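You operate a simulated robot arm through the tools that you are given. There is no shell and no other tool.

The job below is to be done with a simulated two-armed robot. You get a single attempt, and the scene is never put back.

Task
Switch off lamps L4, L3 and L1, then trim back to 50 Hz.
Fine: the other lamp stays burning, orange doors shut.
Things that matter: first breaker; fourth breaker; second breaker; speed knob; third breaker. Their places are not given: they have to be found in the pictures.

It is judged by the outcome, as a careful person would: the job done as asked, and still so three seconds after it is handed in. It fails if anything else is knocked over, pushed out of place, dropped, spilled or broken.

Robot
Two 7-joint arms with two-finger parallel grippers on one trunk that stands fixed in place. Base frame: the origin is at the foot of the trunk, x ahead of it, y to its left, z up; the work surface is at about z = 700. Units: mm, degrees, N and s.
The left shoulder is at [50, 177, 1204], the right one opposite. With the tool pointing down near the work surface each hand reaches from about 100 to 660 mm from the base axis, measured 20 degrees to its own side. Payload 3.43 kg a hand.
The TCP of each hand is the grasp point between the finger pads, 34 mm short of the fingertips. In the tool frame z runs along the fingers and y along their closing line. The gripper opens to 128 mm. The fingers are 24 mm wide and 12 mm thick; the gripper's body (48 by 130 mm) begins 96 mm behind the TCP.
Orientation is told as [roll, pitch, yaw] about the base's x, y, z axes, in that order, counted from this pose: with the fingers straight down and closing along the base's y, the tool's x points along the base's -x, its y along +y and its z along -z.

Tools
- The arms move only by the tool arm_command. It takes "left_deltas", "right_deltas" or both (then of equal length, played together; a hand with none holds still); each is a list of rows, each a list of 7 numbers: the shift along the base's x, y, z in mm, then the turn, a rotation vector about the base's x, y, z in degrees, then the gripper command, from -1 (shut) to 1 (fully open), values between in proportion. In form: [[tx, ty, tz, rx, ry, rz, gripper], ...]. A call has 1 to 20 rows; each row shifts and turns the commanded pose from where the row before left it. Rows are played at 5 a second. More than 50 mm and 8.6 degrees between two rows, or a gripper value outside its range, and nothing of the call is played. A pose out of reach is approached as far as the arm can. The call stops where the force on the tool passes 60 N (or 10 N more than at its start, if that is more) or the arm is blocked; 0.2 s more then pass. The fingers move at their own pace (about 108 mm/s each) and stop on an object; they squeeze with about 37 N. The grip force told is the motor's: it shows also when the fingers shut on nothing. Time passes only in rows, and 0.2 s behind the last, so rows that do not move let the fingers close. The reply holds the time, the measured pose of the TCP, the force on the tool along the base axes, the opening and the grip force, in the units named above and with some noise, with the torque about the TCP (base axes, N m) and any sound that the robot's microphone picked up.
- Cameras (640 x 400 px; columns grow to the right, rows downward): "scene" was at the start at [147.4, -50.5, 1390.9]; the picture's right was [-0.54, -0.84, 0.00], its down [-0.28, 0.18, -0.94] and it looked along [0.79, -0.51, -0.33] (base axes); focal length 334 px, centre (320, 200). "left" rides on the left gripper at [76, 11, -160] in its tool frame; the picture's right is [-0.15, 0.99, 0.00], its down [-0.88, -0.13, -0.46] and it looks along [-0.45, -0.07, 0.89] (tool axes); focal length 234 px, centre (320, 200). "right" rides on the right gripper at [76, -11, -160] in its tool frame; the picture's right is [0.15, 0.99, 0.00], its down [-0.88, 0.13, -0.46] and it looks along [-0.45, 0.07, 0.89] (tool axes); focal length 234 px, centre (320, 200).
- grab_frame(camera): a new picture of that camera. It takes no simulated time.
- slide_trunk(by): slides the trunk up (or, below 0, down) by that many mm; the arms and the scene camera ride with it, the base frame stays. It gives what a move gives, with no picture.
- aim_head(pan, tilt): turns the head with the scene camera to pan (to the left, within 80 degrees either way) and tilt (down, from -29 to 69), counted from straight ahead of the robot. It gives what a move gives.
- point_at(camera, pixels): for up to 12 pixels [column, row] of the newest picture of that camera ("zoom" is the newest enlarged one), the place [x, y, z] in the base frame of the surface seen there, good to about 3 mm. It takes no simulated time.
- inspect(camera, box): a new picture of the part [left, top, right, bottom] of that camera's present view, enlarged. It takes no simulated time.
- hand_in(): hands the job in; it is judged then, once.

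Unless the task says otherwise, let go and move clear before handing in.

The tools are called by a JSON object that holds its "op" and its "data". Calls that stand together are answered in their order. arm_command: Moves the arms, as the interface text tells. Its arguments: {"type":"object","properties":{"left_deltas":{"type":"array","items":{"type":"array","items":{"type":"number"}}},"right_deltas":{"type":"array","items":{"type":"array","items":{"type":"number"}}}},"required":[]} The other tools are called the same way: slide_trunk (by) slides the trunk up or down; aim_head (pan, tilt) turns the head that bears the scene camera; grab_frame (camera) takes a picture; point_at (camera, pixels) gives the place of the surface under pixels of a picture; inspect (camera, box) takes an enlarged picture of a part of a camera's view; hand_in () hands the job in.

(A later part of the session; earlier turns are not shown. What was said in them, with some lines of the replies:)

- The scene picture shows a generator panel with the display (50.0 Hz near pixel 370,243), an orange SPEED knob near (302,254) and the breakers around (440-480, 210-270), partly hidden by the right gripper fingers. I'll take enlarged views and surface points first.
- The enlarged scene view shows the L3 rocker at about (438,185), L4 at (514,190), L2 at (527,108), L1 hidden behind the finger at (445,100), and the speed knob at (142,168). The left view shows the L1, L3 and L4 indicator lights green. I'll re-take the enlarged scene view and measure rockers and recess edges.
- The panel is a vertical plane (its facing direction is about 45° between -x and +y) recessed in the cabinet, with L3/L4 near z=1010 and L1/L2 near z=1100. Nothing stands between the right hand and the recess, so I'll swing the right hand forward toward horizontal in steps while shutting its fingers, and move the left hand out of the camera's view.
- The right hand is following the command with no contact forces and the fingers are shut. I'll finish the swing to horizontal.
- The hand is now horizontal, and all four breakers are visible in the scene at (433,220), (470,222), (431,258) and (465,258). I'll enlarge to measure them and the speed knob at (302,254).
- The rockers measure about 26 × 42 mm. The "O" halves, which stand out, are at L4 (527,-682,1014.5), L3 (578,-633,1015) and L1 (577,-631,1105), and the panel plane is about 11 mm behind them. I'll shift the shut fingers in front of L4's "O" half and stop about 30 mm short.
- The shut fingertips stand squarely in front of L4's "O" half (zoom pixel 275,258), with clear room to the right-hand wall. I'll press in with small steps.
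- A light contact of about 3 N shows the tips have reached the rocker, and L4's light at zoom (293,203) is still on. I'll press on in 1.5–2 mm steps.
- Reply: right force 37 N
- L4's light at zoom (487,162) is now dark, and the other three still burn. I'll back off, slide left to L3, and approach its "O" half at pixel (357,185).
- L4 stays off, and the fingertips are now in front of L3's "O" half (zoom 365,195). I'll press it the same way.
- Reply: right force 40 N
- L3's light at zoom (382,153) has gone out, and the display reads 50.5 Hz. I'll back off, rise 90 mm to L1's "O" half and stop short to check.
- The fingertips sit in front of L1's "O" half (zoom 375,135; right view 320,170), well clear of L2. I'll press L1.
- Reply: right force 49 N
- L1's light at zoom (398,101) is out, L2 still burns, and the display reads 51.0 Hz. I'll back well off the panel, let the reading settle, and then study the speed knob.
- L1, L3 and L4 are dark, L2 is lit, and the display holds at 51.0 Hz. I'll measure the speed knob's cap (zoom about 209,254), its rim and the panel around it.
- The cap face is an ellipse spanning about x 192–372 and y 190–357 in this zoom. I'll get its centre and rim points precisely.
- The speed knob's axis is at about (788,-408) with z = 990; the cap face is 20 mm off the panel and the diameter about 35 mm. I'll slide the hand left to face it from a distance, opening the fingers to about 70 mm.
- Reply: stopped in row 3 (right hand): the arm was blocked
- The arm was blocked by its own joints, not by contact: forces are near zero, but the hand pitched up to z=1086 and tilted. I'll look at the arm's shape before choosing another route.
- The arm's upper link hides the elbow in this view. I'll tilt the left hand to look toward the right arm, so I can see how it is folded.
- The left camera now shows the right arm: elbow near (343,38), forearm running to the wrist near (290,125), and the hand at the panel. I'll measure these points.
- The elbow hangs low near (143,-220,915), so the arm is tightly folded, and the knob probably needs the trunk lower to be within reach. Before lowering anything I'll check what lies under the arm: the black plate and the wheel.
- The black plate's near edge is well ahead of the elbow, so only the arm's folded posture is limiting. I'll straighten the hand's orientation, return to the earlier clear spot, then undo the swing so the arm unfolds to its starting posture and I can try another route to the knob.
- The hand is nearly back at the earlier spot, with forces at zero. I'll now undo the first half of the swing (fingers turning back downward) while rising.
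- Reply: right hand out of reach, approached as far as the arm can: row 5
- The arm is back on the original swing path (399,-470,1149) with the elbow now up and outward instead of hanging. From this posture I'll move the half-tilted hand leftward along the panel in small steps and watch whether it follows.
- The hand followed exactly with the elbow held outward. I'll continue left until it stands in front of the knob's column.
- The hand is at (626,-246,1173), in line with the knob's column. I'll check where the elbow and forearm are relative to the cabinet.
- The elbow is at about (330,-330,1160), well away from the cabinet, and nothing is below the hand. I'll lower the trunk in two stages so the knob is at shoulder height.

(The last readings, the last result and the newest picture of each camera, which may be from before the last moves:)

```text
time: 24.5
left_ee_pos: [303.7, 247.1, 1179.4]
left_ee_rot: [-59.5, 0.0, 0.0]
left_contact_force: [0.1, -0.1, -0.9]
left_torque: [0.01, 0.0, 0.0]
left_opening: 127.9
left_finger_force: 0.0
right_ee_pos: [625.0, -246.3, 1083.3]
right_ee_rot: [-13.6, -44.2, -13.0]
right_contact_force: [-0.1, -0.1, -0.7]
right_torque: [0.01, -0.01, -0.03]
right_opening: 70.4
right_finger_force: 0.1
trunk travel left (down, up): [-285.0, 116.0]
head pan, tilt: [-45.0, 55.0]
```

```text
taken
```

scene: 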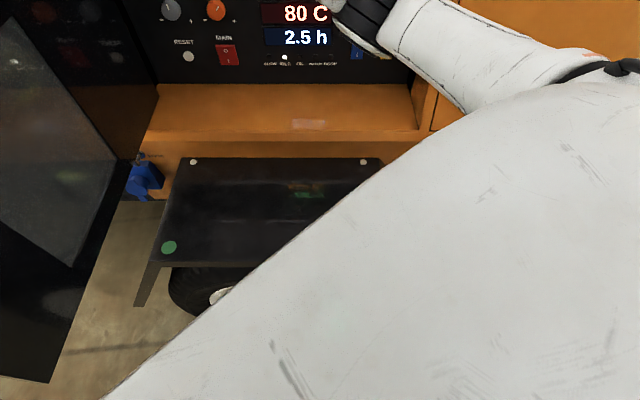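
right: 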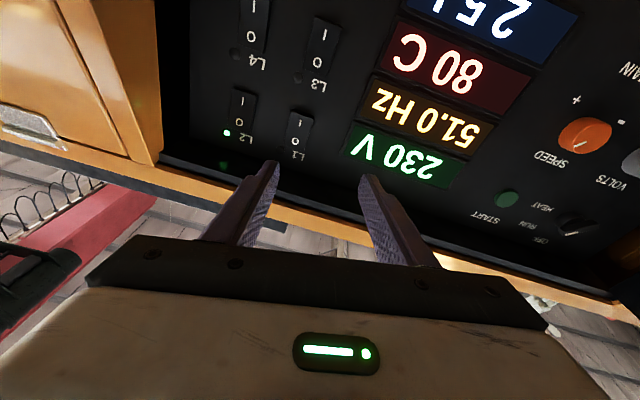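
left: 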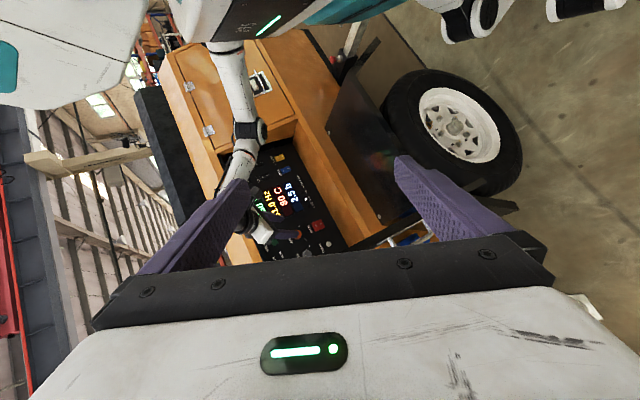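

The slide went cleanly; everything moved down together. I'll lower another 80 mm.

{"op": "slide_trunk", "data": {"by": -80}}

{"op": "aim_head", "data": {"pan": -38, "tilt": 12}}

{"op": "grab_frame", "data": {"camera": "scene"}}

{"op": "grab_frame", "data": {"camera": "right"}}

```text
time: 25.7
left_ee_pos: [302.8, 245.9, 1099.7]
left_ee_rot: [-59.4, 0.0, 0.0]
left_contact_force: [-0.7, -0.4, -0.5]
left_torque: [0.0, -0.05, 0.01]
left_opening: 128.1
left_finger_force: 0.0
right_ee_pos: [625.5, -246.6, 1002.6]
right_ee_rot: [-13.7, -44.2, -13.0]
right_contact_force: [0.0, 0.1, 0.5]
right_torque: [-0.01, -0.01, 0.02]
right_opening: 70.4
right_finger_force: 0.0
trunk travel left (down, up): [-205.0, 196.0]
head pan, tilt: [-45.0, 55.0]
```

```text
time: 26.8
left_ee_pos: [302.5, 246.5, 1099.7]
left_ee_rot: [-59.5, 0.1, -0.1]
left_contact_force: [0.4, -0.6, 0.3]
left_torque: [0.0, -0.01, 0.02]
left_opening: 127.8
left_finger_force: 0.0
right_ee_pos: [624.3, -246.1, 1003.3]
right_ee_rot: [-13.5, -44.1, -12.9]
right_contact_force: [0.0, 0.1, 0.0]
right_torque: [0.01, 0.02, 0.02]
right_opening: 70.5
right_finger_force: 0.1
trunk travel left (down, up): [-205.0, 196.0]
head pan, tilt: [-38.0, 12.0]
```

```text
taken
```

scene: 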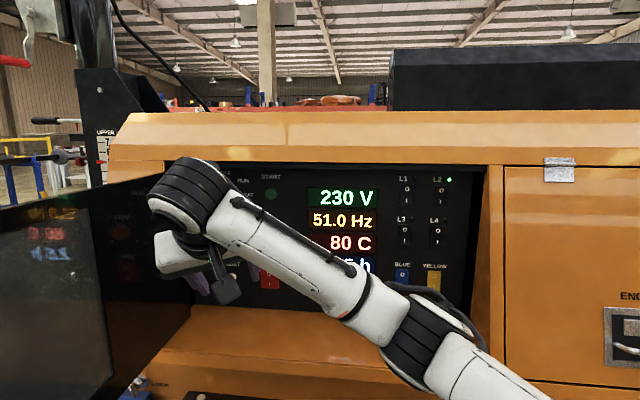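

```text
taken
```

right: 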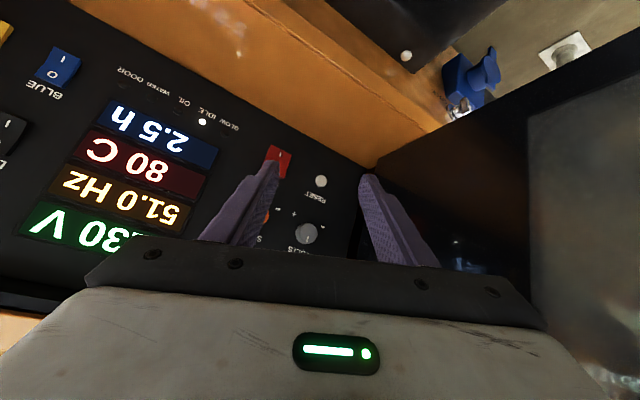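

The hand is at (625,-246,1003) with fingers half tilted, and the route to the knob is open. I'll complete the tilt to horizontal, moving slightly in toward the panel.

{"op": "arm_command", "data": {"right_deltas": [[9.9, -9.8, -2.2, -2.93, -7.08, -2.93, 0.1], [9.9, -9.8, -2.2, -2.93, -7.08, -2.93, 0.1], [9.9, -9.8, -2.2, -2.93, -7.08, -2.93, 0.1]]}}

{"op": "grab_frame", "data": {"camera": "scene"}}

{"op": "grab_frame", "data": {"camera": "right"}}

```text
time: 27.6
left_ee_pos: [302.8, 245.5, 1100.7]
left_ee_rot: [-59.6, 0.1, 0.0]
left_contact_force: [-0.4, -1.2, 0.1]
left_torque: [0.01, 0.01, 0.01]
left_opening: 127.7
left_finger_force: 0.1
right_ee_pos: [655.0, -276.6, 997.7]
right_ee_rot: [-18.5, -67.1, -18.0]
right_contact_force: [-0.3, -0.4, 0.0]
right_torque: [-0.01, 0.02, 0.01]
right_opening: 70.6
right_finger_force: 0.1
trunk travel left (down, up): [-205.0, 196.0]
head pan, tilt: [-38.0, 12.0]
```

```text
taken
```

scene: 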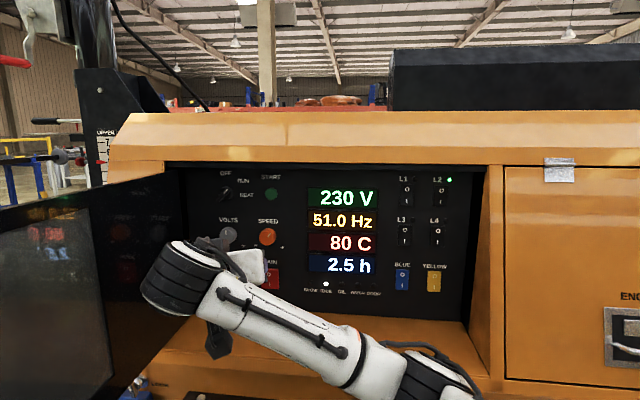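

```text
taken
```

right: 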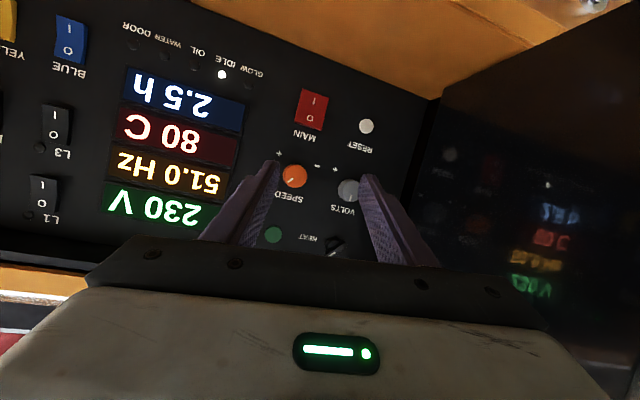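

The hand follows well, and the knob shows between the fingers in the right view at (295,175). I'll finish the last three tilt steps.

{"op": "arm_command", "data": {"right_deltas": [[9.9, -9.8, -2.2, -2.93, -7.08, -2.93, 0.1], [9.9, -9.8, -2.2, -2.93, -7.08, -2.93, 0.1], [9.9, -9.8, -2.2, -2.93, -7.08, -2.93, 0.1], [0, 0, 0, 0, 0, 0, 0.1]]}}

{"op": "grab_frame", "data": {"camera": "scene"}}

{"op": "grab_frame", "data": {"camera": "right"}}

```text
time: 28.6
left_ee_pos: [303.5, 246.8, 1099.7]
left_ee_rot: [-59.5, -0.1, -0.1]
left_contact_force: [0.4, 0.1, 0.0]
left_torque: [0.02, 0.03, 0.05]
left_opening: 128.2
left_finger_force: 0.1
right_ee_pos: [684.8, -305.5, 991.8]
right_ee_rot: [-87.7, -89.9, 42.5]
right_contact_force: [0.1, 0.1, -0.5]
right_torque: [0.04, 0.01, 0.03]
right_opening: 70.6
right_finger_force: 0.0
trunk travel left (down, up): [-205.0, 196.0]
head pan, tilt: [-38.0, 12.0]
```

```text
taken
```

scene: 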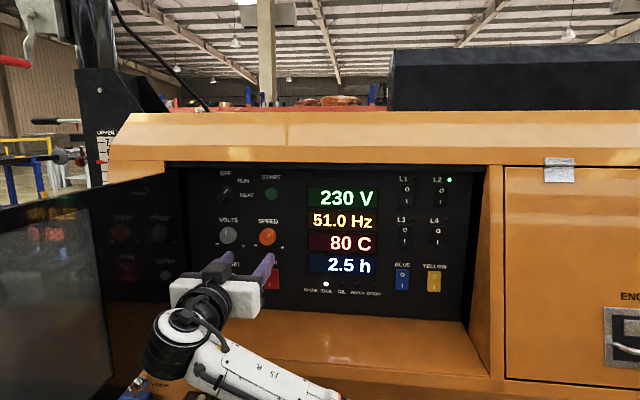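

```text
taken
```

right: 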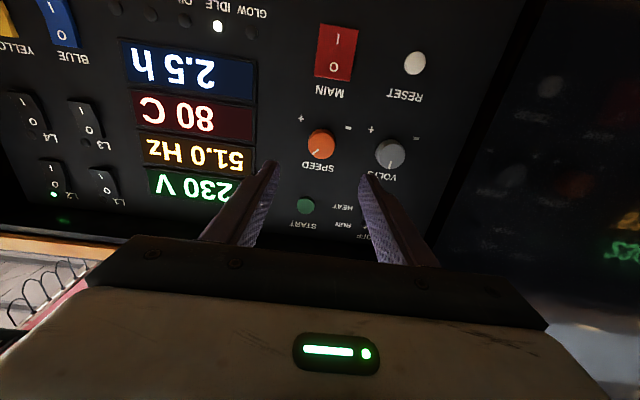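

The hand is now horizontal at (685,-306,992), with the knob centred between the fingers. I'll re-measure the knob from this new viewpoint before moving in.

{"op": "inspect", "data": {"camera": "scene", "box": [235, 215, 299, 255]}}

{"op": "point_at", "data": {"camera": "right", "pixels": [[320, 146], [310, 148], [331, 146], [320, 135], [318, 155], [389, 155], [306, 206], [335, 55]]}}

```text
10.00 times, centred on (267, 235) of scene
```

zoom: 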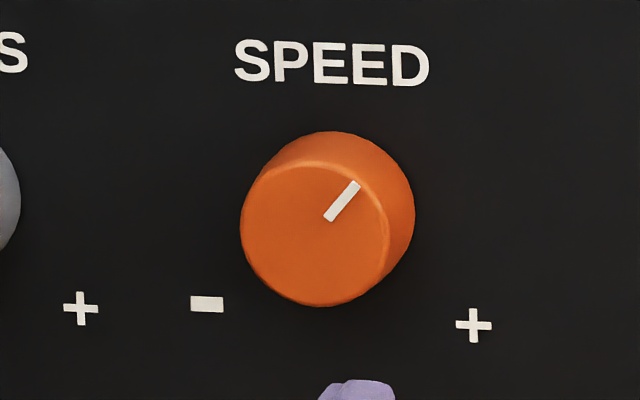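

```text
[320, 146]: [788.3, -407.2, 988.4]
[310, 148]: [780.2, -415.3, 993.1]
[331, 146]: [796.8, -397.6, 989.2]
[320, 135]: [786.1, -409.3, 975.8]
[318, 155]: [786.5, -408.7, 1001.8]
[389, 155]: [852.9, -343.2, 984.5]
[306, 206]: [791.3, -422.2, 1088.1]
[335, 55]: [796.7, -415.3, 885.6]
```

{"op": "point_at", "data": {"camera": "zoom", "pixels": [[315, 233], [250, 228], [380, 240], [318, 168], [312, 298], [342, 201], [400, 170], [500, 200], [120, 200]]}}

```text
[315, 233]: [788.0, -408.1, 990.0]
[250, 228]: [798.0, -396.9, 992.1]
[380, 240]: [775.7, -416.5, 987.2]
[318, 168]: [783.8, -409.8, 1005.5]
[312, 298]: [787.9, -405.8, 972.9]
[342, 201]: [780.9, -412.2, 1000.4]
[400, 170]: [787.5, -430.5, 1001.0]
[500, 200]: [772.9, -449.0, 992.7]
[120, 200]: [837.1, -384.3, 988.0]
```

The knob centre is confirmed at (788,-408,990), with its face 20 mm off the panel. I'll go straight in with the open fingers straddling it, stopping with tips around 18 mm from the panel to check.

{"op": "arm_command", "data": {"right_deltas": [[20, -20, -0.5, 0, 0, 0, 0.1], [20, -20, -0.5, 0, 0, 0, 0.1], [20, -20, -0.5, 0, 0, 0, 0.1], [10, -10, 0, 0, 0, 0, 0.1], [10, -10, 0, 0, 0, 0, 0.1], [0, 0, 0, 0, 0, 0, 0.1]]}}

{"op": "inspect", "data": {"camera": "scene", "box": [195, 160, 395, 285]}}

{"op": "grab_frame", "data": {"camera": "right"}}

```text
time: 30.0
left_ee_pos: [304.0, 245.3, 1099.6]
left_ee_rot: [-59.5, 0.0, 0.0]
left_contact_force: [-0.3, 0.0, -0.3]
left_torque: [-0.05, 0.03, 0.01]
left_opening: 128.3
left_finger_force: 0.1
right_ee_pos: [764.4, -386.9, 987.5]
right_ee_rot: [-65.2, -89.9, 19.9]
right_contact_force: [-0.9, 0.2, -0.6]
right_torque: [-0.04, -0.01, 0.0]
right_opening: 70.5
right_finger_force: 0.0
trunk travel left (down, up): [-205.0, 196.0]
head pan, tilt: [-38.0, 12.0]
```

```text
3.20 times, centred on (295, 222) of scene
```

zoom: 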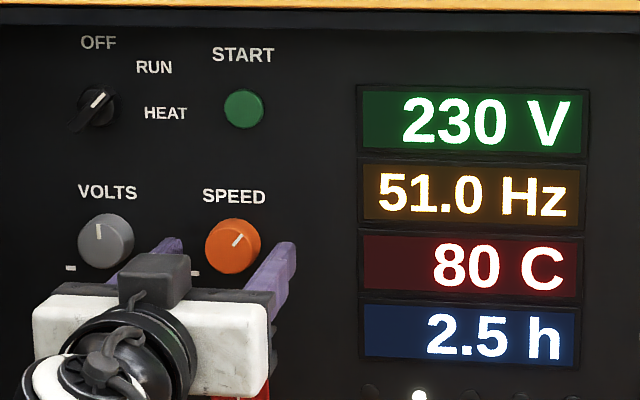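

```text
taken
```

right: 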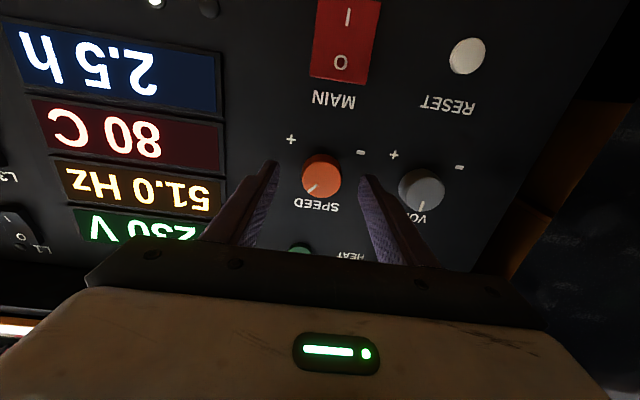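

The fingers straddle the knob (right view 322,177) evenly. I'll advance 9 mm, centre the height by about 2 mm, and then close gently on the knob.

{"op": "arm_command", "data": {"right_deltas": [[3.7, -2.7, 1, 0, 0, 0, 0.1], [3.7, -2.7, 1, 0, 0, 0, 0.1], [0, 0, 0, 0, 0, 0, 0.1]]}}

{"op": "inspect", "data": {"camera": "right", "box": [220, 100, 420, 250]}}

```text
time: 30.8
left_ee_pos: [303.8, 245.3, 1099.4]
left_ee_rot: [-59.5, 0.0, 0.0]
left_contact_force: [0.5, 0.4, 0.8]
left_torque: [0.0, 0.02, 0.01]
left_opening: 128.2
left_finger_force: 0.0
right_ee_pos: [771.0, -390.5, 989.4]
right_ee_rot: [-75.0, -90.0, 29.6]
right_contact_force: [-0.2, -0.5, 0.4]
right_torque: [0.04, 0.0, 0.02]
right_opening: 70.6
right_finger_force: 0.0
trunk travel left (down, up): [-205.0, 196.0]
head pan, tilt: [-38.0, 12.0]
```

```text
2.67 times, centred on (320, 175) of right
```

zoom: 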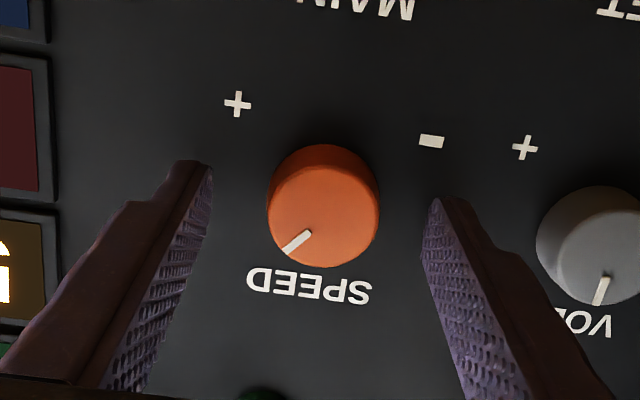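

The fingers are parallel and on either side of the knob. I'll advance 3 mm more and close in two stages onto it.

{"op": "arm_command", "data": {"right_deltas": [[2, -2, 0.5, 0, 0, 0, 0.1], [0, 0, 0, 0, 0, 0, -0.35], [0, 0, 0, 0, 0, 0, -0.35], [0, 0, 0, 0, 0, 0, -0.5], [0, 0, 0, 0, 0, 0, -1], [0, 0, 0, 0, 0, 0, -1]]}}

{"op": "inspect", "data": {"camera": "right", "box": [220, 100, 420, 250]}}

{"op": "inspect", "data": {"camera": "scene", "box": [195, 160, 395, 285]}}

```text
time: 32.2
left_ee_pos: [303.4, 246.4, 1100.2]
left_ee_rot: [-59.6, 0.0, 0.0]
left_contact_force: [-1.2, -0.6, -0.3]
left_torque: [-0.03, -0.01, -0.01]
left_opening: 128.2
left_finger_force: 0.1
right_ee_pos: [773.8, -392.1, 991.1]
right_ee_rot: [-78.9, -89.9, 33.9]
right_contact_force: [5.5, 1.9, 1.0]
right_torque: [0.05, 0.11, 0.31]
right_opening: 36.3
right_finger_force: 44.7
trunk travel left (down, up): [-205.0, 196.0]
head pan, tilt: [-38.0, 12.0]
```

```text
2.67 times, centred on (320, 175) of right
```

zoom: 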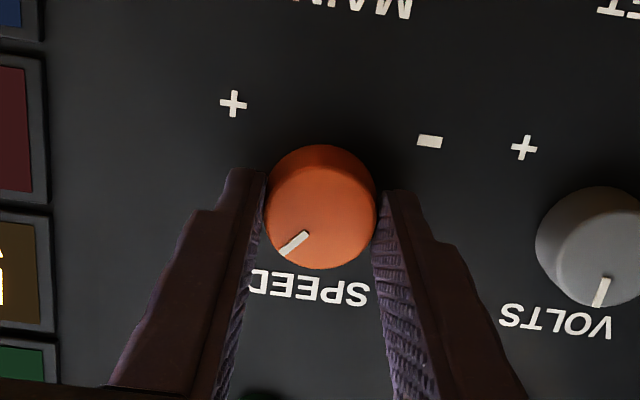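

```text
3.20 times, centred on (295, 222) of scene
```

zoom: 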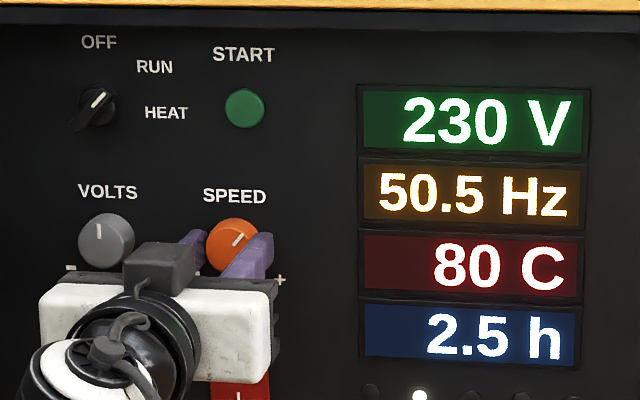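

The knob is gripped (opening 36 mm), and the display now reads 50.5 Hz, so either closing nudged the knob slightly or the reading is still moving. I'll hold still briefly and look again.

{"op": "arm_command", "data": {"right_deltas": [[0, 0, 0, 0, 0, 0, -1], [0, 0, 0, 0, 0, 0, -1], [0, 0, 0, 0, 0, 0, -1], [0, 0, 0, 0, 0, 0, -1]]}}

{"op": "inspect", "data": {"camera": "scene", "box": [225, 195, 385, 295]}}

{"op": "inspect", "data": {"camera": "scene", "box": [251, 222, 291, 247]}}

```text
time: 33.2
left_ee_pos: [302.5, 246.3, 1098.6]
left_ee_rot: [-59.6, 0.1, 0.0]
left_contact_force: [0.0, 0.6, -0.6]
left_torque: [0.01, 0.01, 0.0]
left_opening: 128.1
left_finger_force: 0.1
right_ee_pos: [774.4, -391.3, 989.8]
right_ee_rot: [-84.7, -89.8, 39.4]
right_contact_force: [7.8, 2.8, 1.4]
right_torque: [0.06, 0.06, 0.33]
right_opening: 36.1
right_finger_force: 45.0
trunk travel left (down, up): [-205.0, 196.0]
head pan, tilt: [-38.0, 12.0]
```

```text
4.00 times, centred on (305, 245) of scene
```

zoom: 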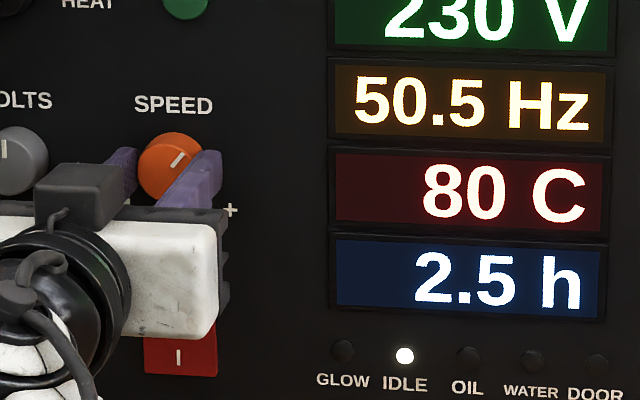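

```text
16.00 times, centred on (271, 234) of scene
```

zoom: 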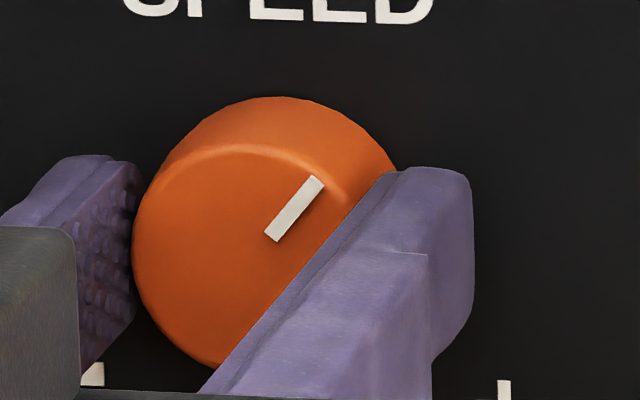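

The display is steady at 50.5 Hz (it seems to show half-hertz steps), and the pointer is at about 39° right of straight up. I'll turn the gripped knob 4° counter-clockwise, toward the "−" mark, and read again.

{"op": "arm_command", "data": {"right_deltas": [[0, 0, 0, -1.41, 1.41, 0, -1], [0, 0, 0, -1.41, 1.41, 0, -1], [0, 0, 0, 0, 0, 0, -1], [0, 0, 0, 0, 0, 0, -1]]}}

{"op": "inspect", "data": {"camera": "scene", "box": [225, 195, 385, 295]}}

{"op": "inspect", "data": {"camera": "scene", "box": [251, 222, 291, 247]}}

```text
time: 34.2
left_ee_pos: [304.6, 247.1, 1099.6]
left_ee_rot: [-59.6, 0.0, 0.0]
left_contact_force: [-0.8, 0.0, 0.2]
left_torque: [0.0, 0.03, 0.02]
left_opening: 128.0
left_finger_force: 0.0
right_ee_pos: [775.1, -392.6, 991.7]
right_ee_rot: [-90.3, -85.9, 45.3]
right_contact_force: [15.0, 0.1, 6.1]
right_torque: [0.26, 0.27, 0.35]
right_opening: 36.2
right_finger_force: 45.0
trunk travel left (down, up): [-205.0, 196.0]
head pan, tilt: [-38.0, 12.0]
```

```text
4.00 times, centred on (305, 245) of scene
```

zoom: 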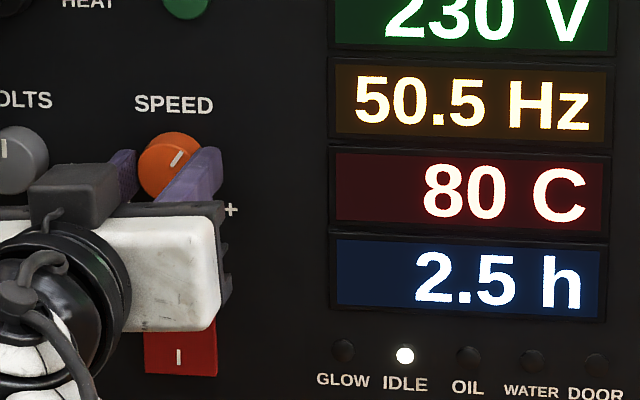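

```text
16.00 times, centred on (271, 234) of scene
```

zoom: 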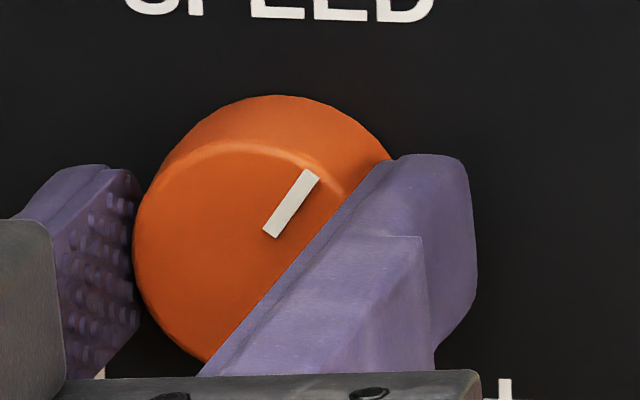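

The pointer turned about 4° with the gripper (now about 35°) and the display still reads 50.5 Hz. I'll turn another 4°.

{"op": "arm_command", "data": {"right_deltas": [[0, 0, 0, -1.41, 1.41, 0, -1], [0, 0, 0, -1.41, 1.41, 0, -1], [0, 0, 0, 0, 0, 0, -1], [0, 0, 0, 0, 0, 0, -1]]}}

{"op": "inspect", "data": {"camera": "scene", "box": [225, 195, 385, 295]}}

{"op": "inspect", "data": {"camera": "scene", "box": [251, 222, 291, 247]}}

```text
time: 35.2
left_ee_pos: [303.9, 246.1, 1099.6]
left_ee_rot: [-59.6, 0.1, -0.1]
left_contact_force: [-0.4, -0.2, -0.8]
left_torque: [0.01, -0.01, 0.02]
left_opening: 128.1
left_finger_force: 0.0
right_ee_pos: [774.2, -392.4, 991.5]
right_ee_rot: [-90.4, -81.8, 45.2]
right_contact_force: [15.5, 0.9, 5.7]
right_torque: [-0.22, -0.23, 0.31]
right_opening: 36.1
right_finger_force: 45.3
trunk travel left (down, up): [-205.0, 196.0]
head pan, tilt: [-38.0, 12.0]
```

```text
4.00 times, centred on (305, 245) of scene
```

zoom: 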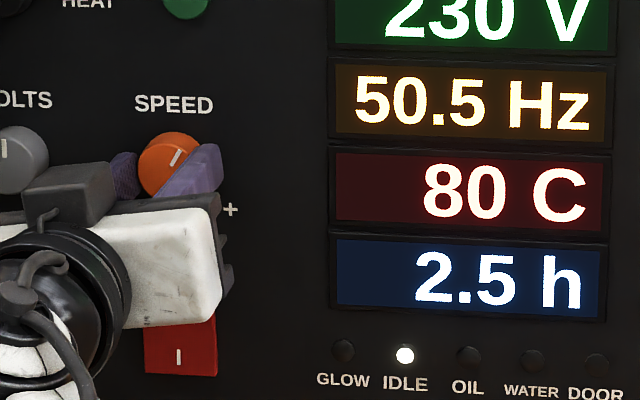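

```text
16.00 times, centred on (271, 234) of scene
```

zoom: 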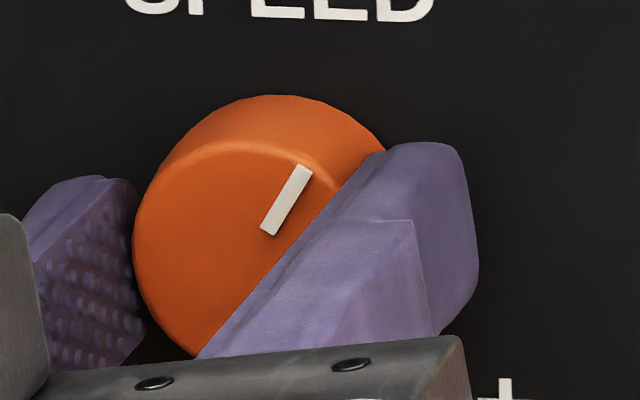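

The pointer is at about 30° (8° turned) and the display still reads 50.5 Hz. I'll turn 6° more in small steps.

{"op": "arm_command", "data": {"right_deltas": [[0, 0, 0, -1.41, 1.41, 0, -1], [0, 0, 0, -1.41, 1.41, 0, -1], [0, 0, 0, -1.41, 1.41, 0, -1], [0, 0, 0, 0, 0, 0, -1], [0, 0, 0, 0, 0, 0, -1]]}}

{"op": "inspect", "data": {"camera": "scene", "box": [225, 195, 385, 295]}}

```text
time: 36.4
left_ee_pos: [303.6, 245.6, 1099.5]
left_ee_rot: [-59.6, 0.2, 0.0]
left_contact_force: [0.0, -0.8, 0.3]
left_torque: [0.0, 0.03, 0.01]
left_opening: 127.9
left_finger_force: 0.0
right_ee_pos: [775.0, -392.9, 991.7]
right_ee_rot: [-90.1, -75.9, 44.9]
right_contact_force: [12.6, 1.8, 5.2]
right_torque: [-0.23, -0.25, 0.4]
right_opening: 36.2
right_finger_force: 44.8
trunk travel left (down, up): [-205.0, 196.0]
head pan, tilt: [-38.0, 12.0]
```

```text
4.00 times, centred on (305, 245) of scene
```

zoom: 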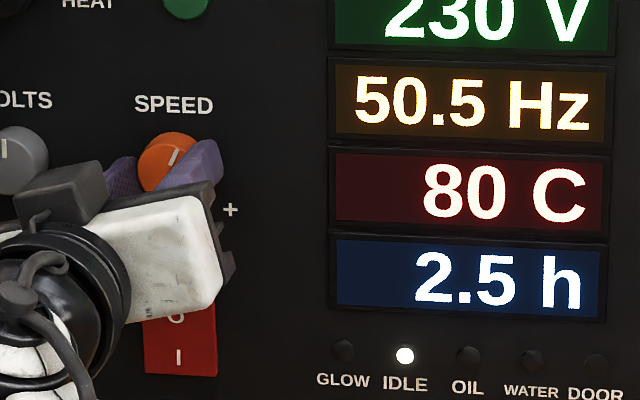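

Turned 14° in all (hand pitch reads −75.9), and the display still shows 50.5 Hz. I'll go another 6°.

{"op": "arm_command", "data": {"right_deltas": [[0, 0, 0, -1.41, 1.41, 0, -1], [0, 0, 0, -1.41, 1.41, 0, -1], [0, 0, 0, -1.41, 1.41, 0, -1], [0, 0, 0, 0, 0, 0, -1], [0, 0, 0, 0, 0, 0, -1]]}}

{"op": "inspect", "data": {"camera": "scene", "box": [225, 195, 385, 295]}}

{"op": "inspect", "data": {"camera": "scene", "box": [251, 222, 291, 247]}}

```text
time: 37.6
left_ee_pos: [304.4, 245.6, 1099.5]
left_ee_rot: [-59.6, 0.1, 0.0]
left_contact_force: [0.0, 0.0, 0.7]
left_torque: [0.02, 0.0, -0.02]
left_opening: 128.0
left_finger_force: 0.1
right_ee_pos: [774.1, -392.7, 991.4]
right_ee_rot: [-90.3, -69.9, 45.1]
right_contact_force: [15.4, 1.3, 4.8]
right_torque: [0.21, 0.18, 0.31]
right_opening: 35.9
right_finger_force: 45.1
trunk travel left (down, up): [-205.0, 196.0]
head pan, tilt: [-38.0, 12.0]
```

```text
4.00 times, centred on (305, 245) of scene
```

zoom: 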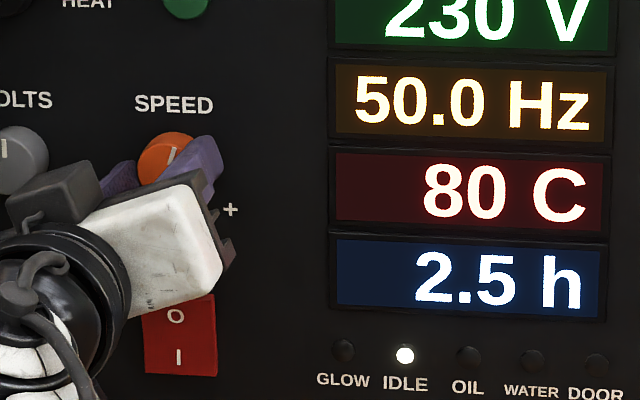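

```text
16.00 times, centred on (271, 234) of scene
```

zoom: 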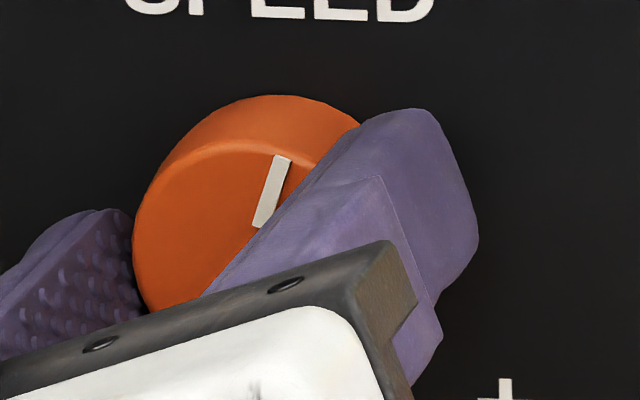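

The display has dropped to 50.0 Hz at about 20° of turn, but with half-hertz steps this is only the edge of the 50.0 band. I'll keep turning in small steps to find the other edge, and then settle in the middle.

{"op": "arm_command", "data": {"right_deltas": [[0, 0, 0, -1.41, 1.41, 0, -1], [0, 0, 0, -1.41, 1.41, 0, -1], [0, 0, 0, -1.41, 1.41, 0, -1], [0, 0, 0, 0, 0, 0, -1], [0, 0, 0, 0, 0, 0, -1]]}}

{"op": "inspect", "data": {"camera": "scene", "box": [225, 195, 385, 295]}}

```text
time: 38.8
left_ee_pos: [304.2, 246.2, 1099.5]
left_ee_rot: [-59.6, 0.0, 0.0]
left_contact_force: [1.0, 0.5, 0.7]
left_torque: [-0.01, -0.04, 0.0]
left_opening: 127.9
left_finger_force: 0.0
right_ee_pos: [774.9, -393.7, 990.0]
right_ee_rot: [-90.3, -63.8, 45.1]
right_contact_force: [12.4, 1.9, 3.7]
right_torque: [-0.2, -0.25, 0.33]
right_opening: 36.3
right_finger_force: 45.0
trunk travel left (down, up): [-205.0, 196.0]
head pan, tilt: [-38.0, 12.0]
```

```text
4.00 times, centred on (305, 245) of scene
```

zoom: 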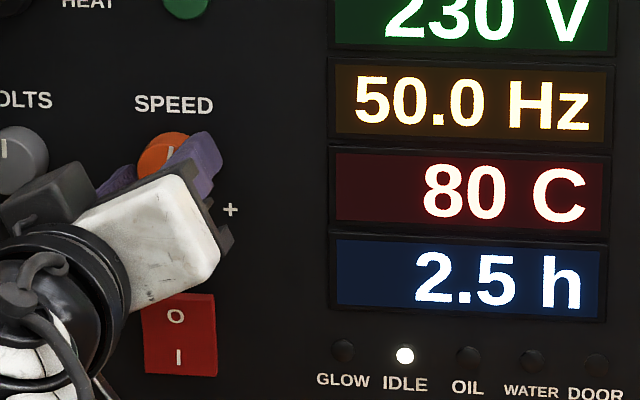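

At 26° of turn the display still reads 50.0 Hz. I'll go 4° more and read.

{"op": "arm_command", "data": {"right_deltas": [[0, 0, 0, -1.41, 1.41, 0, -1], [0, 0, 0, -1.41, 1.41, 0, -1], [0, 0, 0, 0, 0, 0, -1], [0, 0, 0, 0, 0, 0, -1]]}}

{"op": "inspect", "data": {"camera": "scene", "box": [225, 195, 385, 295]}}

```text
time: 39.8
left_ee_pos: [304.7, 245.4, 1099.1]
left_ee_rot: [-59.5, 0.1, -0.1]
left_contact_force: [0.3, 0.3, 0.1]
left_torque: [-0.01, 0.0, 0.02]
left_opening: 127.8
left_finger_force: 0.1
right_ee_pos: [775.0, -392.2, 990.8]
right_ee_rot: [-90.2, -59.9, 45.0]
right_contact_force: [10.3, 3.3, 1.7]
right_torque: [-0.2, -0.2, 0.42]
right_opening: 36.1
right_finger_force: 44.8
trunk travel left (down, up): [-205.0, 196.0]
head pan, tilt: [-38.0, 12.0]
```

```text
4.00 times, centred on (305, 245) of scene
```

zoom: 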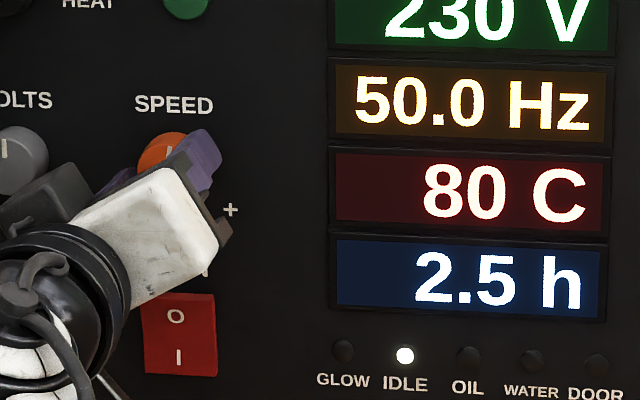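

At 30° the reading is still 50.0 Hz with steady forces. Another 3° step toward the lower edge.

{"op": "arm_command", "data": {"right_deltas": [[0, 0, 0, -1.06, 1.06, 0, -1], [0, 0, 0, -1.06, 1.06, 0, -1], [0, 0, 0, 0, 0, 0, -1], [0, 0, 0, 0, 0, 0, -1]]}}

{"op": "inspect", "data": {"camera": "scene", "box": [225, 195, 385, 295]}}

```text
time: 40.8
left_ee_pos: [304.0, 245.6, 1099.0]
left_ee_rot: [-59.6, 0.0, 0.0]
left_contact_force: [0.0, 0.7, 0.0]
left_torque: [0.0, 0.0, 0.0]
left_opening: 128.0
left_finger_force: 0.1
right_ee_pos: [773.8, -392.5, 991.2]
right_ee_rot: [-90.2, -57.0, 45.0]
right_contact_force: [12.5, 4.6, 1.8]
right_torque: [0.16, 0.14, 0.35]
right_opening: 35.8
right_finger_force: 44.8
trunk travel left (down, up): [-205.0, 196.0]
head pan, tilt: [-38.0, 12.0]
```

```text
4.00 times, centred on (305, 245) of scene
```

zoom: 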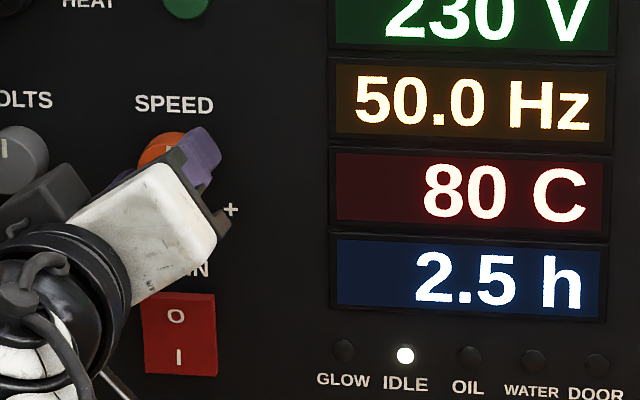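

At 33° it still reads 50.0 Hz. Another 2.5° step.

{"op": "arm_command", "data": {"right_deltas": [[0, 0, 0, -0.88, 0.88, 0, -1], [0, 0, 0, -0.88, 0.88, 0, -1], [0, 0, 0, 0, 0, 0, -1], [0, 0, 0, 0, 0, 0, -1]]}}

{"op": "inspect", "data": {"camera": "scene", "box": [225, 195, 385, 295]}}

{"op": "inspect", "data": {"camera": "right", "box": [220, 80, 420, 230]}}

```text
time: 41.8
left_ee_pos: [303.8, 245.6, 1099.5]
left_ee_rot: [-59.5, 0.1, 0.0]
left_contact_force: [0.1, -0.5, -0.5]
left_torque: [0.01, 0.0, -0.02]
left_opening: 127.8
left_finger_force: 0.1
right_ee_pos: [774.9, -392.0, 990.8]
right_ee_rot: [-90.2, -54.4, 45.1]
right_contact_force: [12.4, 5.1, 2.1]
right_torque: [0.17, 0.19, 0.27]
right_opening: 36.0
right_finger_force: 45.0
trunk travel left (down, up): [-205.0, 196.0]
head pan, tilt: [-38.0, 12.0]
```

```text
4.00 times, centred on (305, 245) of scene
```

zoom: 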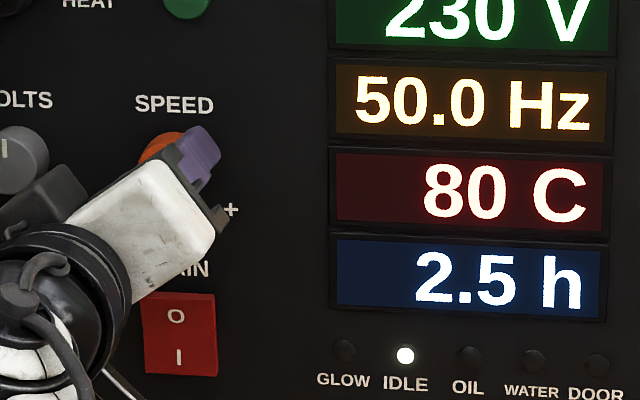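

```text
2.67 times, centred on (320, 155) of right
```

zoom: 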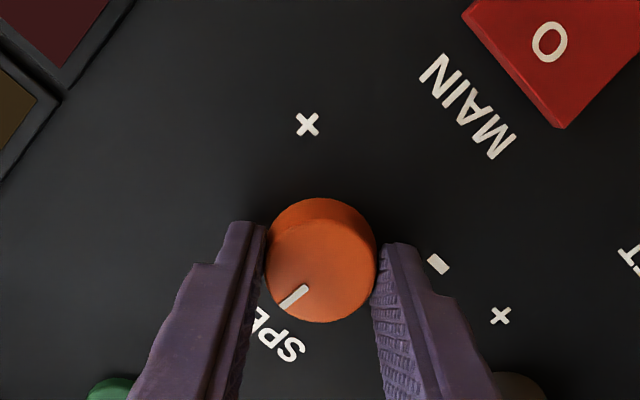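

No slip: the pointer sits the same way relative to the fingers as before, at 35.6° of turn, and the display still reads 50.0 Hz. Continue 2.5°.

{"op": "arm_command", "data": {"right_deltas": [[0, 0, 0, -0.88, 0.88, 0, -1], [0, 0, 0, -0.88, 0.88, 0, -1], [0, 0, 0, 0, 0, 0, -1], [0, 0, 0, 0, 0, 0, -1]]}}

{"op": "inspect", "data": {"camera": "scene", "box": [225, 195, 385, 295]}}

```text
time: 42.8
left_ee_pos: [304.2, 246.0, 1098.7]
left_ee_rot: [-59.7, 0.0, 0.0]
left_contact_force: [-0.1, 0.1, 0.7]
left_torque: [0.0, 0.0, -0.02]
left_opening: 128.0
left_finger_force: 0.1
right_ee_pos: [773.2, -392.5, 991.3]
right_ee_rot: [-90.2, -51.8, 45.1]
right_contact_force: [13.3, 3.9, 2.0]
right_torque: [-0.06, -0.04, 0.47]
right_opening: 36.1
right_finger_force: 44.5
trunk travel left (down, up): [-205.0, 196.0]
head pan, tilt: [-38.0, 12.0]
```

```text
4.00 times, centred on (305, 245) of scene
```

zoom: 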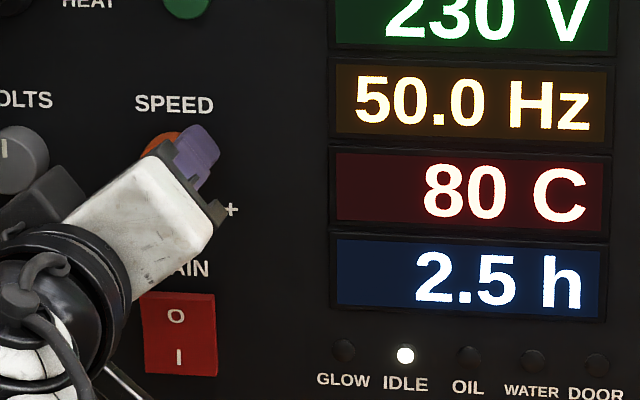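

At 38° of turn the display still reads 50.0 Hz. Another 3° step.

{"op": "arm_command", "data": {"right_deltas": [[0, 0, 0, -1.06, 1.06, 0, -1], [0, 0, 0, -1.06, 1.06, 0, -1], [0, 0, 0, 0, 0, 0, -1], [0, 0, 0, 0, 0, 0, -1]]}}

{"op": "inspect", "data": {"camera": "scene", "box": [225, 195, 385, 295]}}

```text
time: 43.8
left_ee_pos: [304.5, 246.1, 1099.7]
left_ee_rot: [-59.6, 0.0, 0.0]
left_contact_force: [-0.3, 0.4, -0.9]
left_torque: [0.03, -0.02, 0.0]
left_opening: 127.7
left_finger_force: 0.0
right_ee_pos: [774.9, -391.6, 990.1]
right_ee_rot: [-90.2, -48.9, 45.1]
right_contact_force: [14.9, 4.1, 3.0]
right_torque: [0.07, 0.11, 0.27]
right_opening: 36.3
right_finger_force: 44.5
trunk travel left (down, up): [-205.0, 196.0]
head pan, tilt: [-38.0, 12.0]
```

```text
4.00 times, centred on (305, 245) of scene
```

zoom: 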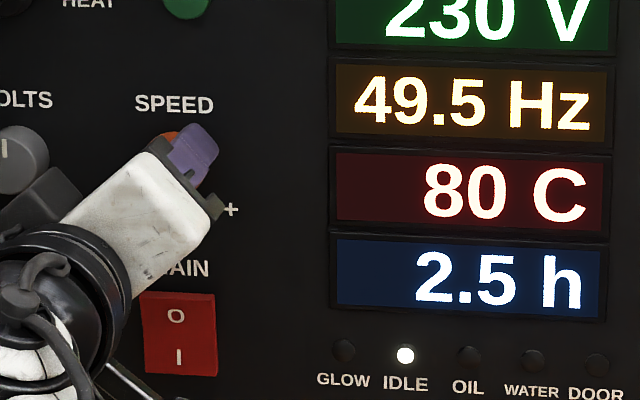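

The display fell to 49.5 Hz between 38° and 41°, and it dropped from 50.5 to 50.0 near 17–20°, so the middle of the 50.0 band is at about 29–30° of turn (hand pitch about −60.5). I'll turn back clockwise 11.7° and check.

{"op": "arm_command", "data": {"right_deltas": [[0, 0, 0, 1.41, -1.41, 0, -1], [0, 0, 0, 1.41, -1.41, 0, -1], [0, 0, 0, 1.41, -1.41, 0, -1], [0, 0, 0, 1.41, -1.41, 0, -1], [0, 0, 0, 1.41, -1.41, 0, -1], [0, 0, 0, 1.2, -1.2, 0, -1], [0, 0, 0, 0, 0, 0, -1], [0, 0, 0, 0, 0, 0, -1]]}}

{"op": "inspect", "data": {"camera": "scene", "box": [225, 195, 385, 295]}}

{"op": "inspect", "data": {"camera": "right", "box": [220, 80, 420, 230]}}

```text
time: 45.6
left_ee_pos: [302.8, 246.3, 1098.0]
left_ee_rot: [-59.6, 0.1, 0.0]
left_contact_force: [0.6, 0.1, -0.2]
left_torque: [-0.02, -0.02, 0.0]
left_opening: 127.9
left_finger_force: 0.1
right_ee_pos: [774.1, -391.9, 990.8]
right_ee_rot: [-90.2, -60.6, 45.0]
right_contact_force: [12.4, 5.3, 1.4]
right_torque: [0.0, -0.03, 0.37]
right_opening: 36.2
right_finger_force: 45.5
trunk travel left (down, up): [-205.0, 196.0]
head pan, tilt: [-38.0, 12.0]
```

```text
4.00 times, centred on (305, 245) of scene
```

zoom: 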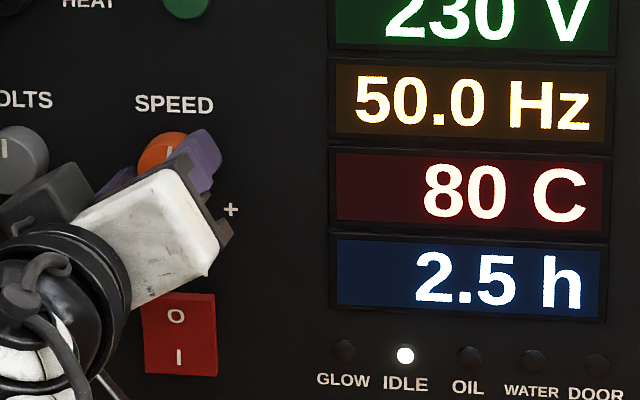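

```text
2.67 times, centred on (320, 155) of right
```

zoom: 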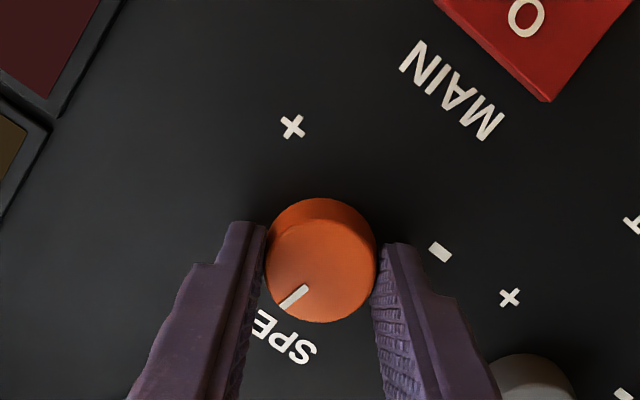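

The reading is 50.0 Hz in the middle of the band, with the pointer about 10° right of upright. I'll open the fingers gently, then withdraw straight back.

{"op": "arm_command", "data": {"right_deltas": [[0, 0, 0, 0, 0, 0, -0.3], [0, 0, 0, 0, 0, 0, -0.1], [0, 0, 0, 0, 0, 0, 0.1], [0, 0, 0, 0, 0, 0, 0.1]]}}

{"op": "inspect", "data": {"camera": "scene", "box": [225, 195, 385, 295]}}

{"op": "inspect", "data": {"camera": "right", "box": [220, 80, 420, 230]}}

```text
time: 46.6
left_ee_pos: [303.4, 246.3, 1100.5]
left_ee_rot: [-59.6, 0.0, 0.0]
left_contact_force: [0.8, 0.5, -0.3]
left_torque: [0.01, 0.0, 0.02]
left_opening: 128.0
left_finger_force: 0.1
right_ee_pos: [773.2, -393.3, 990.4]
right_ee_rot: [-90.2, -60.6, 44.9]
right_contact_force: [-0.5, -0.7, 0.1]
right_torque: [0.01, 0.01, 0.01]
right_opening: 70.3
right_finger_force: 0.1
trunk travel left (down, up): [-205.0, 196.0]
head pan, tilt: [-38.0, 12.0]
```

```text
4.00 times, centred on (305, 245) of scene
```

zoom: 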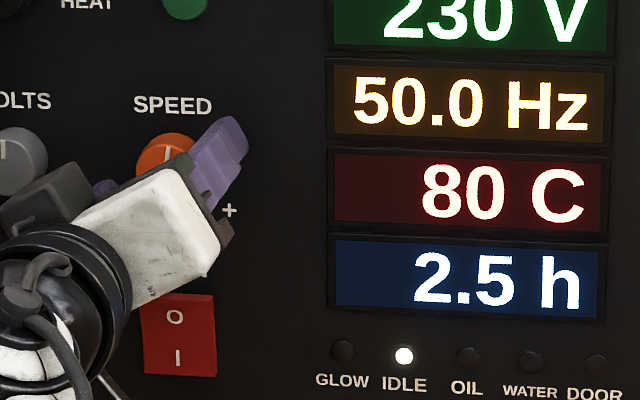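

```text
2.67 times, centred on (320, 155) of right
```

zoom: 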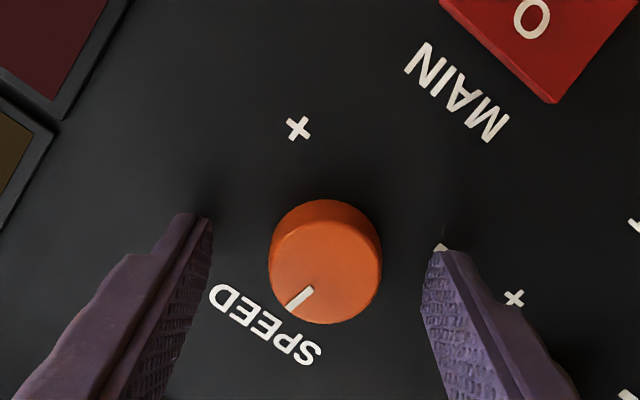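

The fingers are free, the pointer hasn't moved, and the display holds 50.0 Hz. I'll withdraw straight back from the panel.

{"op": "arm_command", "data": {"right_deltas": [[-10, 10, 0, 0, 0, 0, 0.1], [-15, 15, 0, 0, 0, 0, 0.1], [-20, 20, 0, 0, 0, 0, 0.1], [-20, 20, 0, 0, 0, 0, 0.1], [-20, 20, 0, 0, 0, 0, 0.1], [0, 0, 0, 0, 0, 0, 0.1]]}}

{"op": "grab_frame", "data": {"camera": "scene"}}

{"op": "inspect", "data": {"camera": "scene", "box": [195, 160, 475, 335]}}

```text
time: 48.0
left_ee_pos: [303.1, 245.7, 1099.8]
left_ee_rot: [-59.5, -0.1, 0.1]
left_contact_force: [-0.1, -0.7, 0.1]
left_torque: [0.0, -0.02, 0.01]
left_opening: 128.2
left_finger_force: 0.0
right_ee_pos: [687.8, -308.5, 991.0]
right_ee_rot: [-90.1, -60.6, 44.9]
right_contact_force: [0.3, -0.5, -0.6]
right_torque: [0.0, 0.02, -0.02]
right_opening: 70.3
right_finger_force: 0.0
trunk travel left (down, up): [-205.0, 196.0]
head pan, tilt: [-38.0, 12.0]
```

```text
taken
```

scene: 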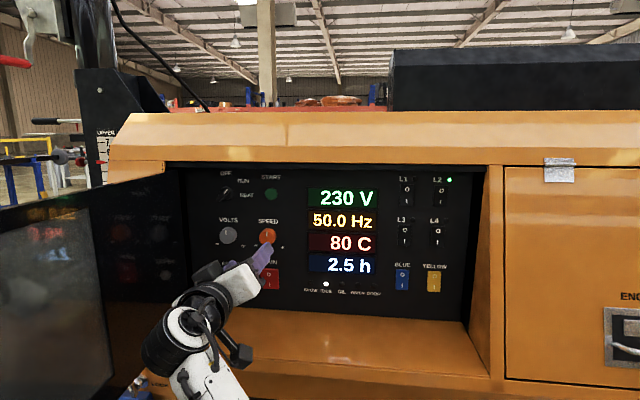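

```text
2.29 times, centred on (335, 248) of scene
```

zoom: 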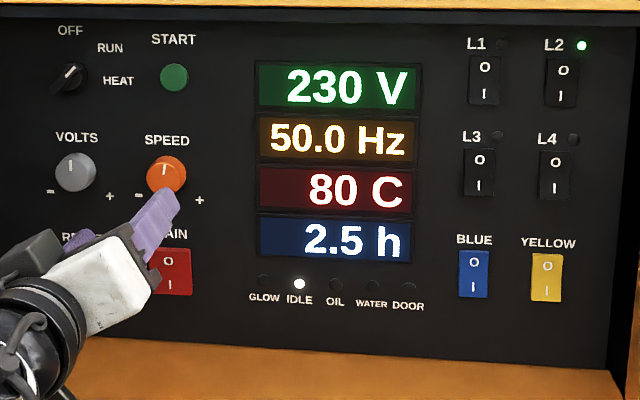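

The hand is clear of the panel: L1, L3 and L4 are dark, L2 is lit (zoom 581,46), and the display reads 50.0 Hz. I'll back off a little further, wait about two seconds, and confirm it stays so.

{"op": "arm_command", "data": {"right_deltas": [[-10, 10, 0, 0, 0, 0, 0.1], [-10, 10, 0, 0, 0, 0, 0.1], [-10, 10, 0, 0, 0, 0, 0.1], [0, 0, 0, 0, 0, 0, 0.1], [0, 0, 0, 0, 0, 0, 0.1], [0, 0, 0, 0, 0, 0, 0.1], [0, 0, 0, 0, 0, 0, 0.1], [0, 0, 0, 0, 0, 0, 0.1], [0, 0, 0, 0, 0, 0, 0.1], [0, 0, 0, 0, 0, 0, 0.1], [0, 0, 0, 0, 0, 0, 0.1], [0, 0, 0, 0, 0, 0, 0.1]]}}

{"op": "inspect", "data": {"camera": "scene", "box": [195, 160, 475, 335]}}

{"op": "grab_frame", "data": {"camera": "scene"}}

{"op": "grab_frame", "data": {"camera": "left"}}

```text
time: 50.6
left_ee_pos: [303.7, 245.9, 1099.9]
left_ee_rot: [-59.4, 0.1, 0.1]
left_contact_force: [0.1, 0.0, 0.1]
left_torque: [0.02, 0.02, 0.0]
left_opening: 127.8
left_finger_force: 0.0
right_ee_pos: [658.5, -278.9, 991.3]
right_ee_rot: [-90.2, -60.6, 45.0]
right_contact_force: [0.0, -0.1, -0.4]
right_torque: [0.01, 0.0, 0.03]
right_opening: 70.4
right_finger_force: 0.0
trunk travel left (down, up): [-205.0, 196.0]
head pan, tilt: [-38.0, 12.0]
```

```text
2.29 times, centred on (335, 248) of scene
```

zoom: 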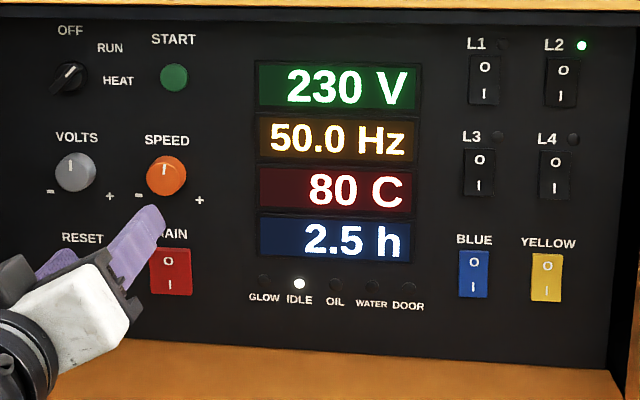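

```text
taken
```

scene: 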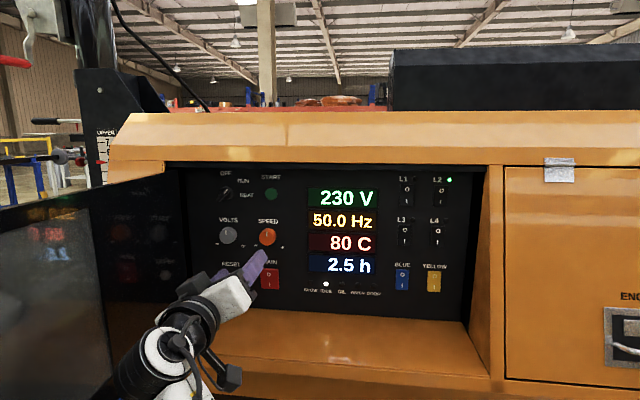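

```text
taken
```

left: 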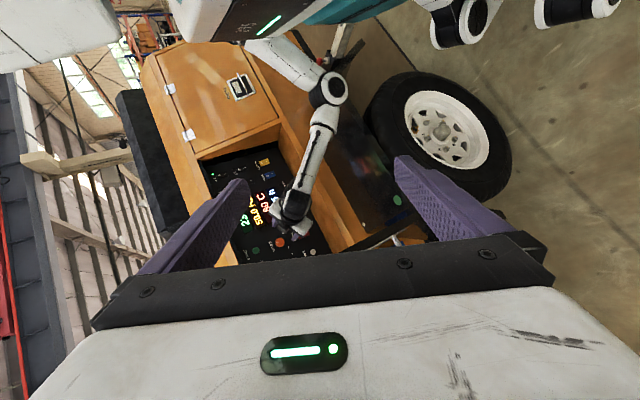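

After two more seconds the display still reads 50.0 Hz, only L2's light burns (zoom 581,45), the orange doors are shut, and both hands are clear with no forces. I'm handing the job in.

{"op": "hand_in", "data": {}}

```text
The job is handed in.
```

The job is done and handed in. Lamps L4, L3 and L1 are off, L2 is still burning, and the display reads 50.0 Hz. I checked it for about two seconds after backing away, and it held steady.

- **Trim:** the display only shows half-hertz steps. I turned the speed knob down until it dropped to 49.5 Hz, then back to about the middle of the range that reads 50.0 Hz.
- **Surroundings:** the orange doors are shut. I saw nothing else moved or knocked, and both hands were clear of the panel when I handed in.
- **Arm:** on the way to the knob the right arm stopped at its own joint limits, with no contact. I re-routed it and lowered the trunk by 170 mm to reach the knob. The trunk is still lowered.
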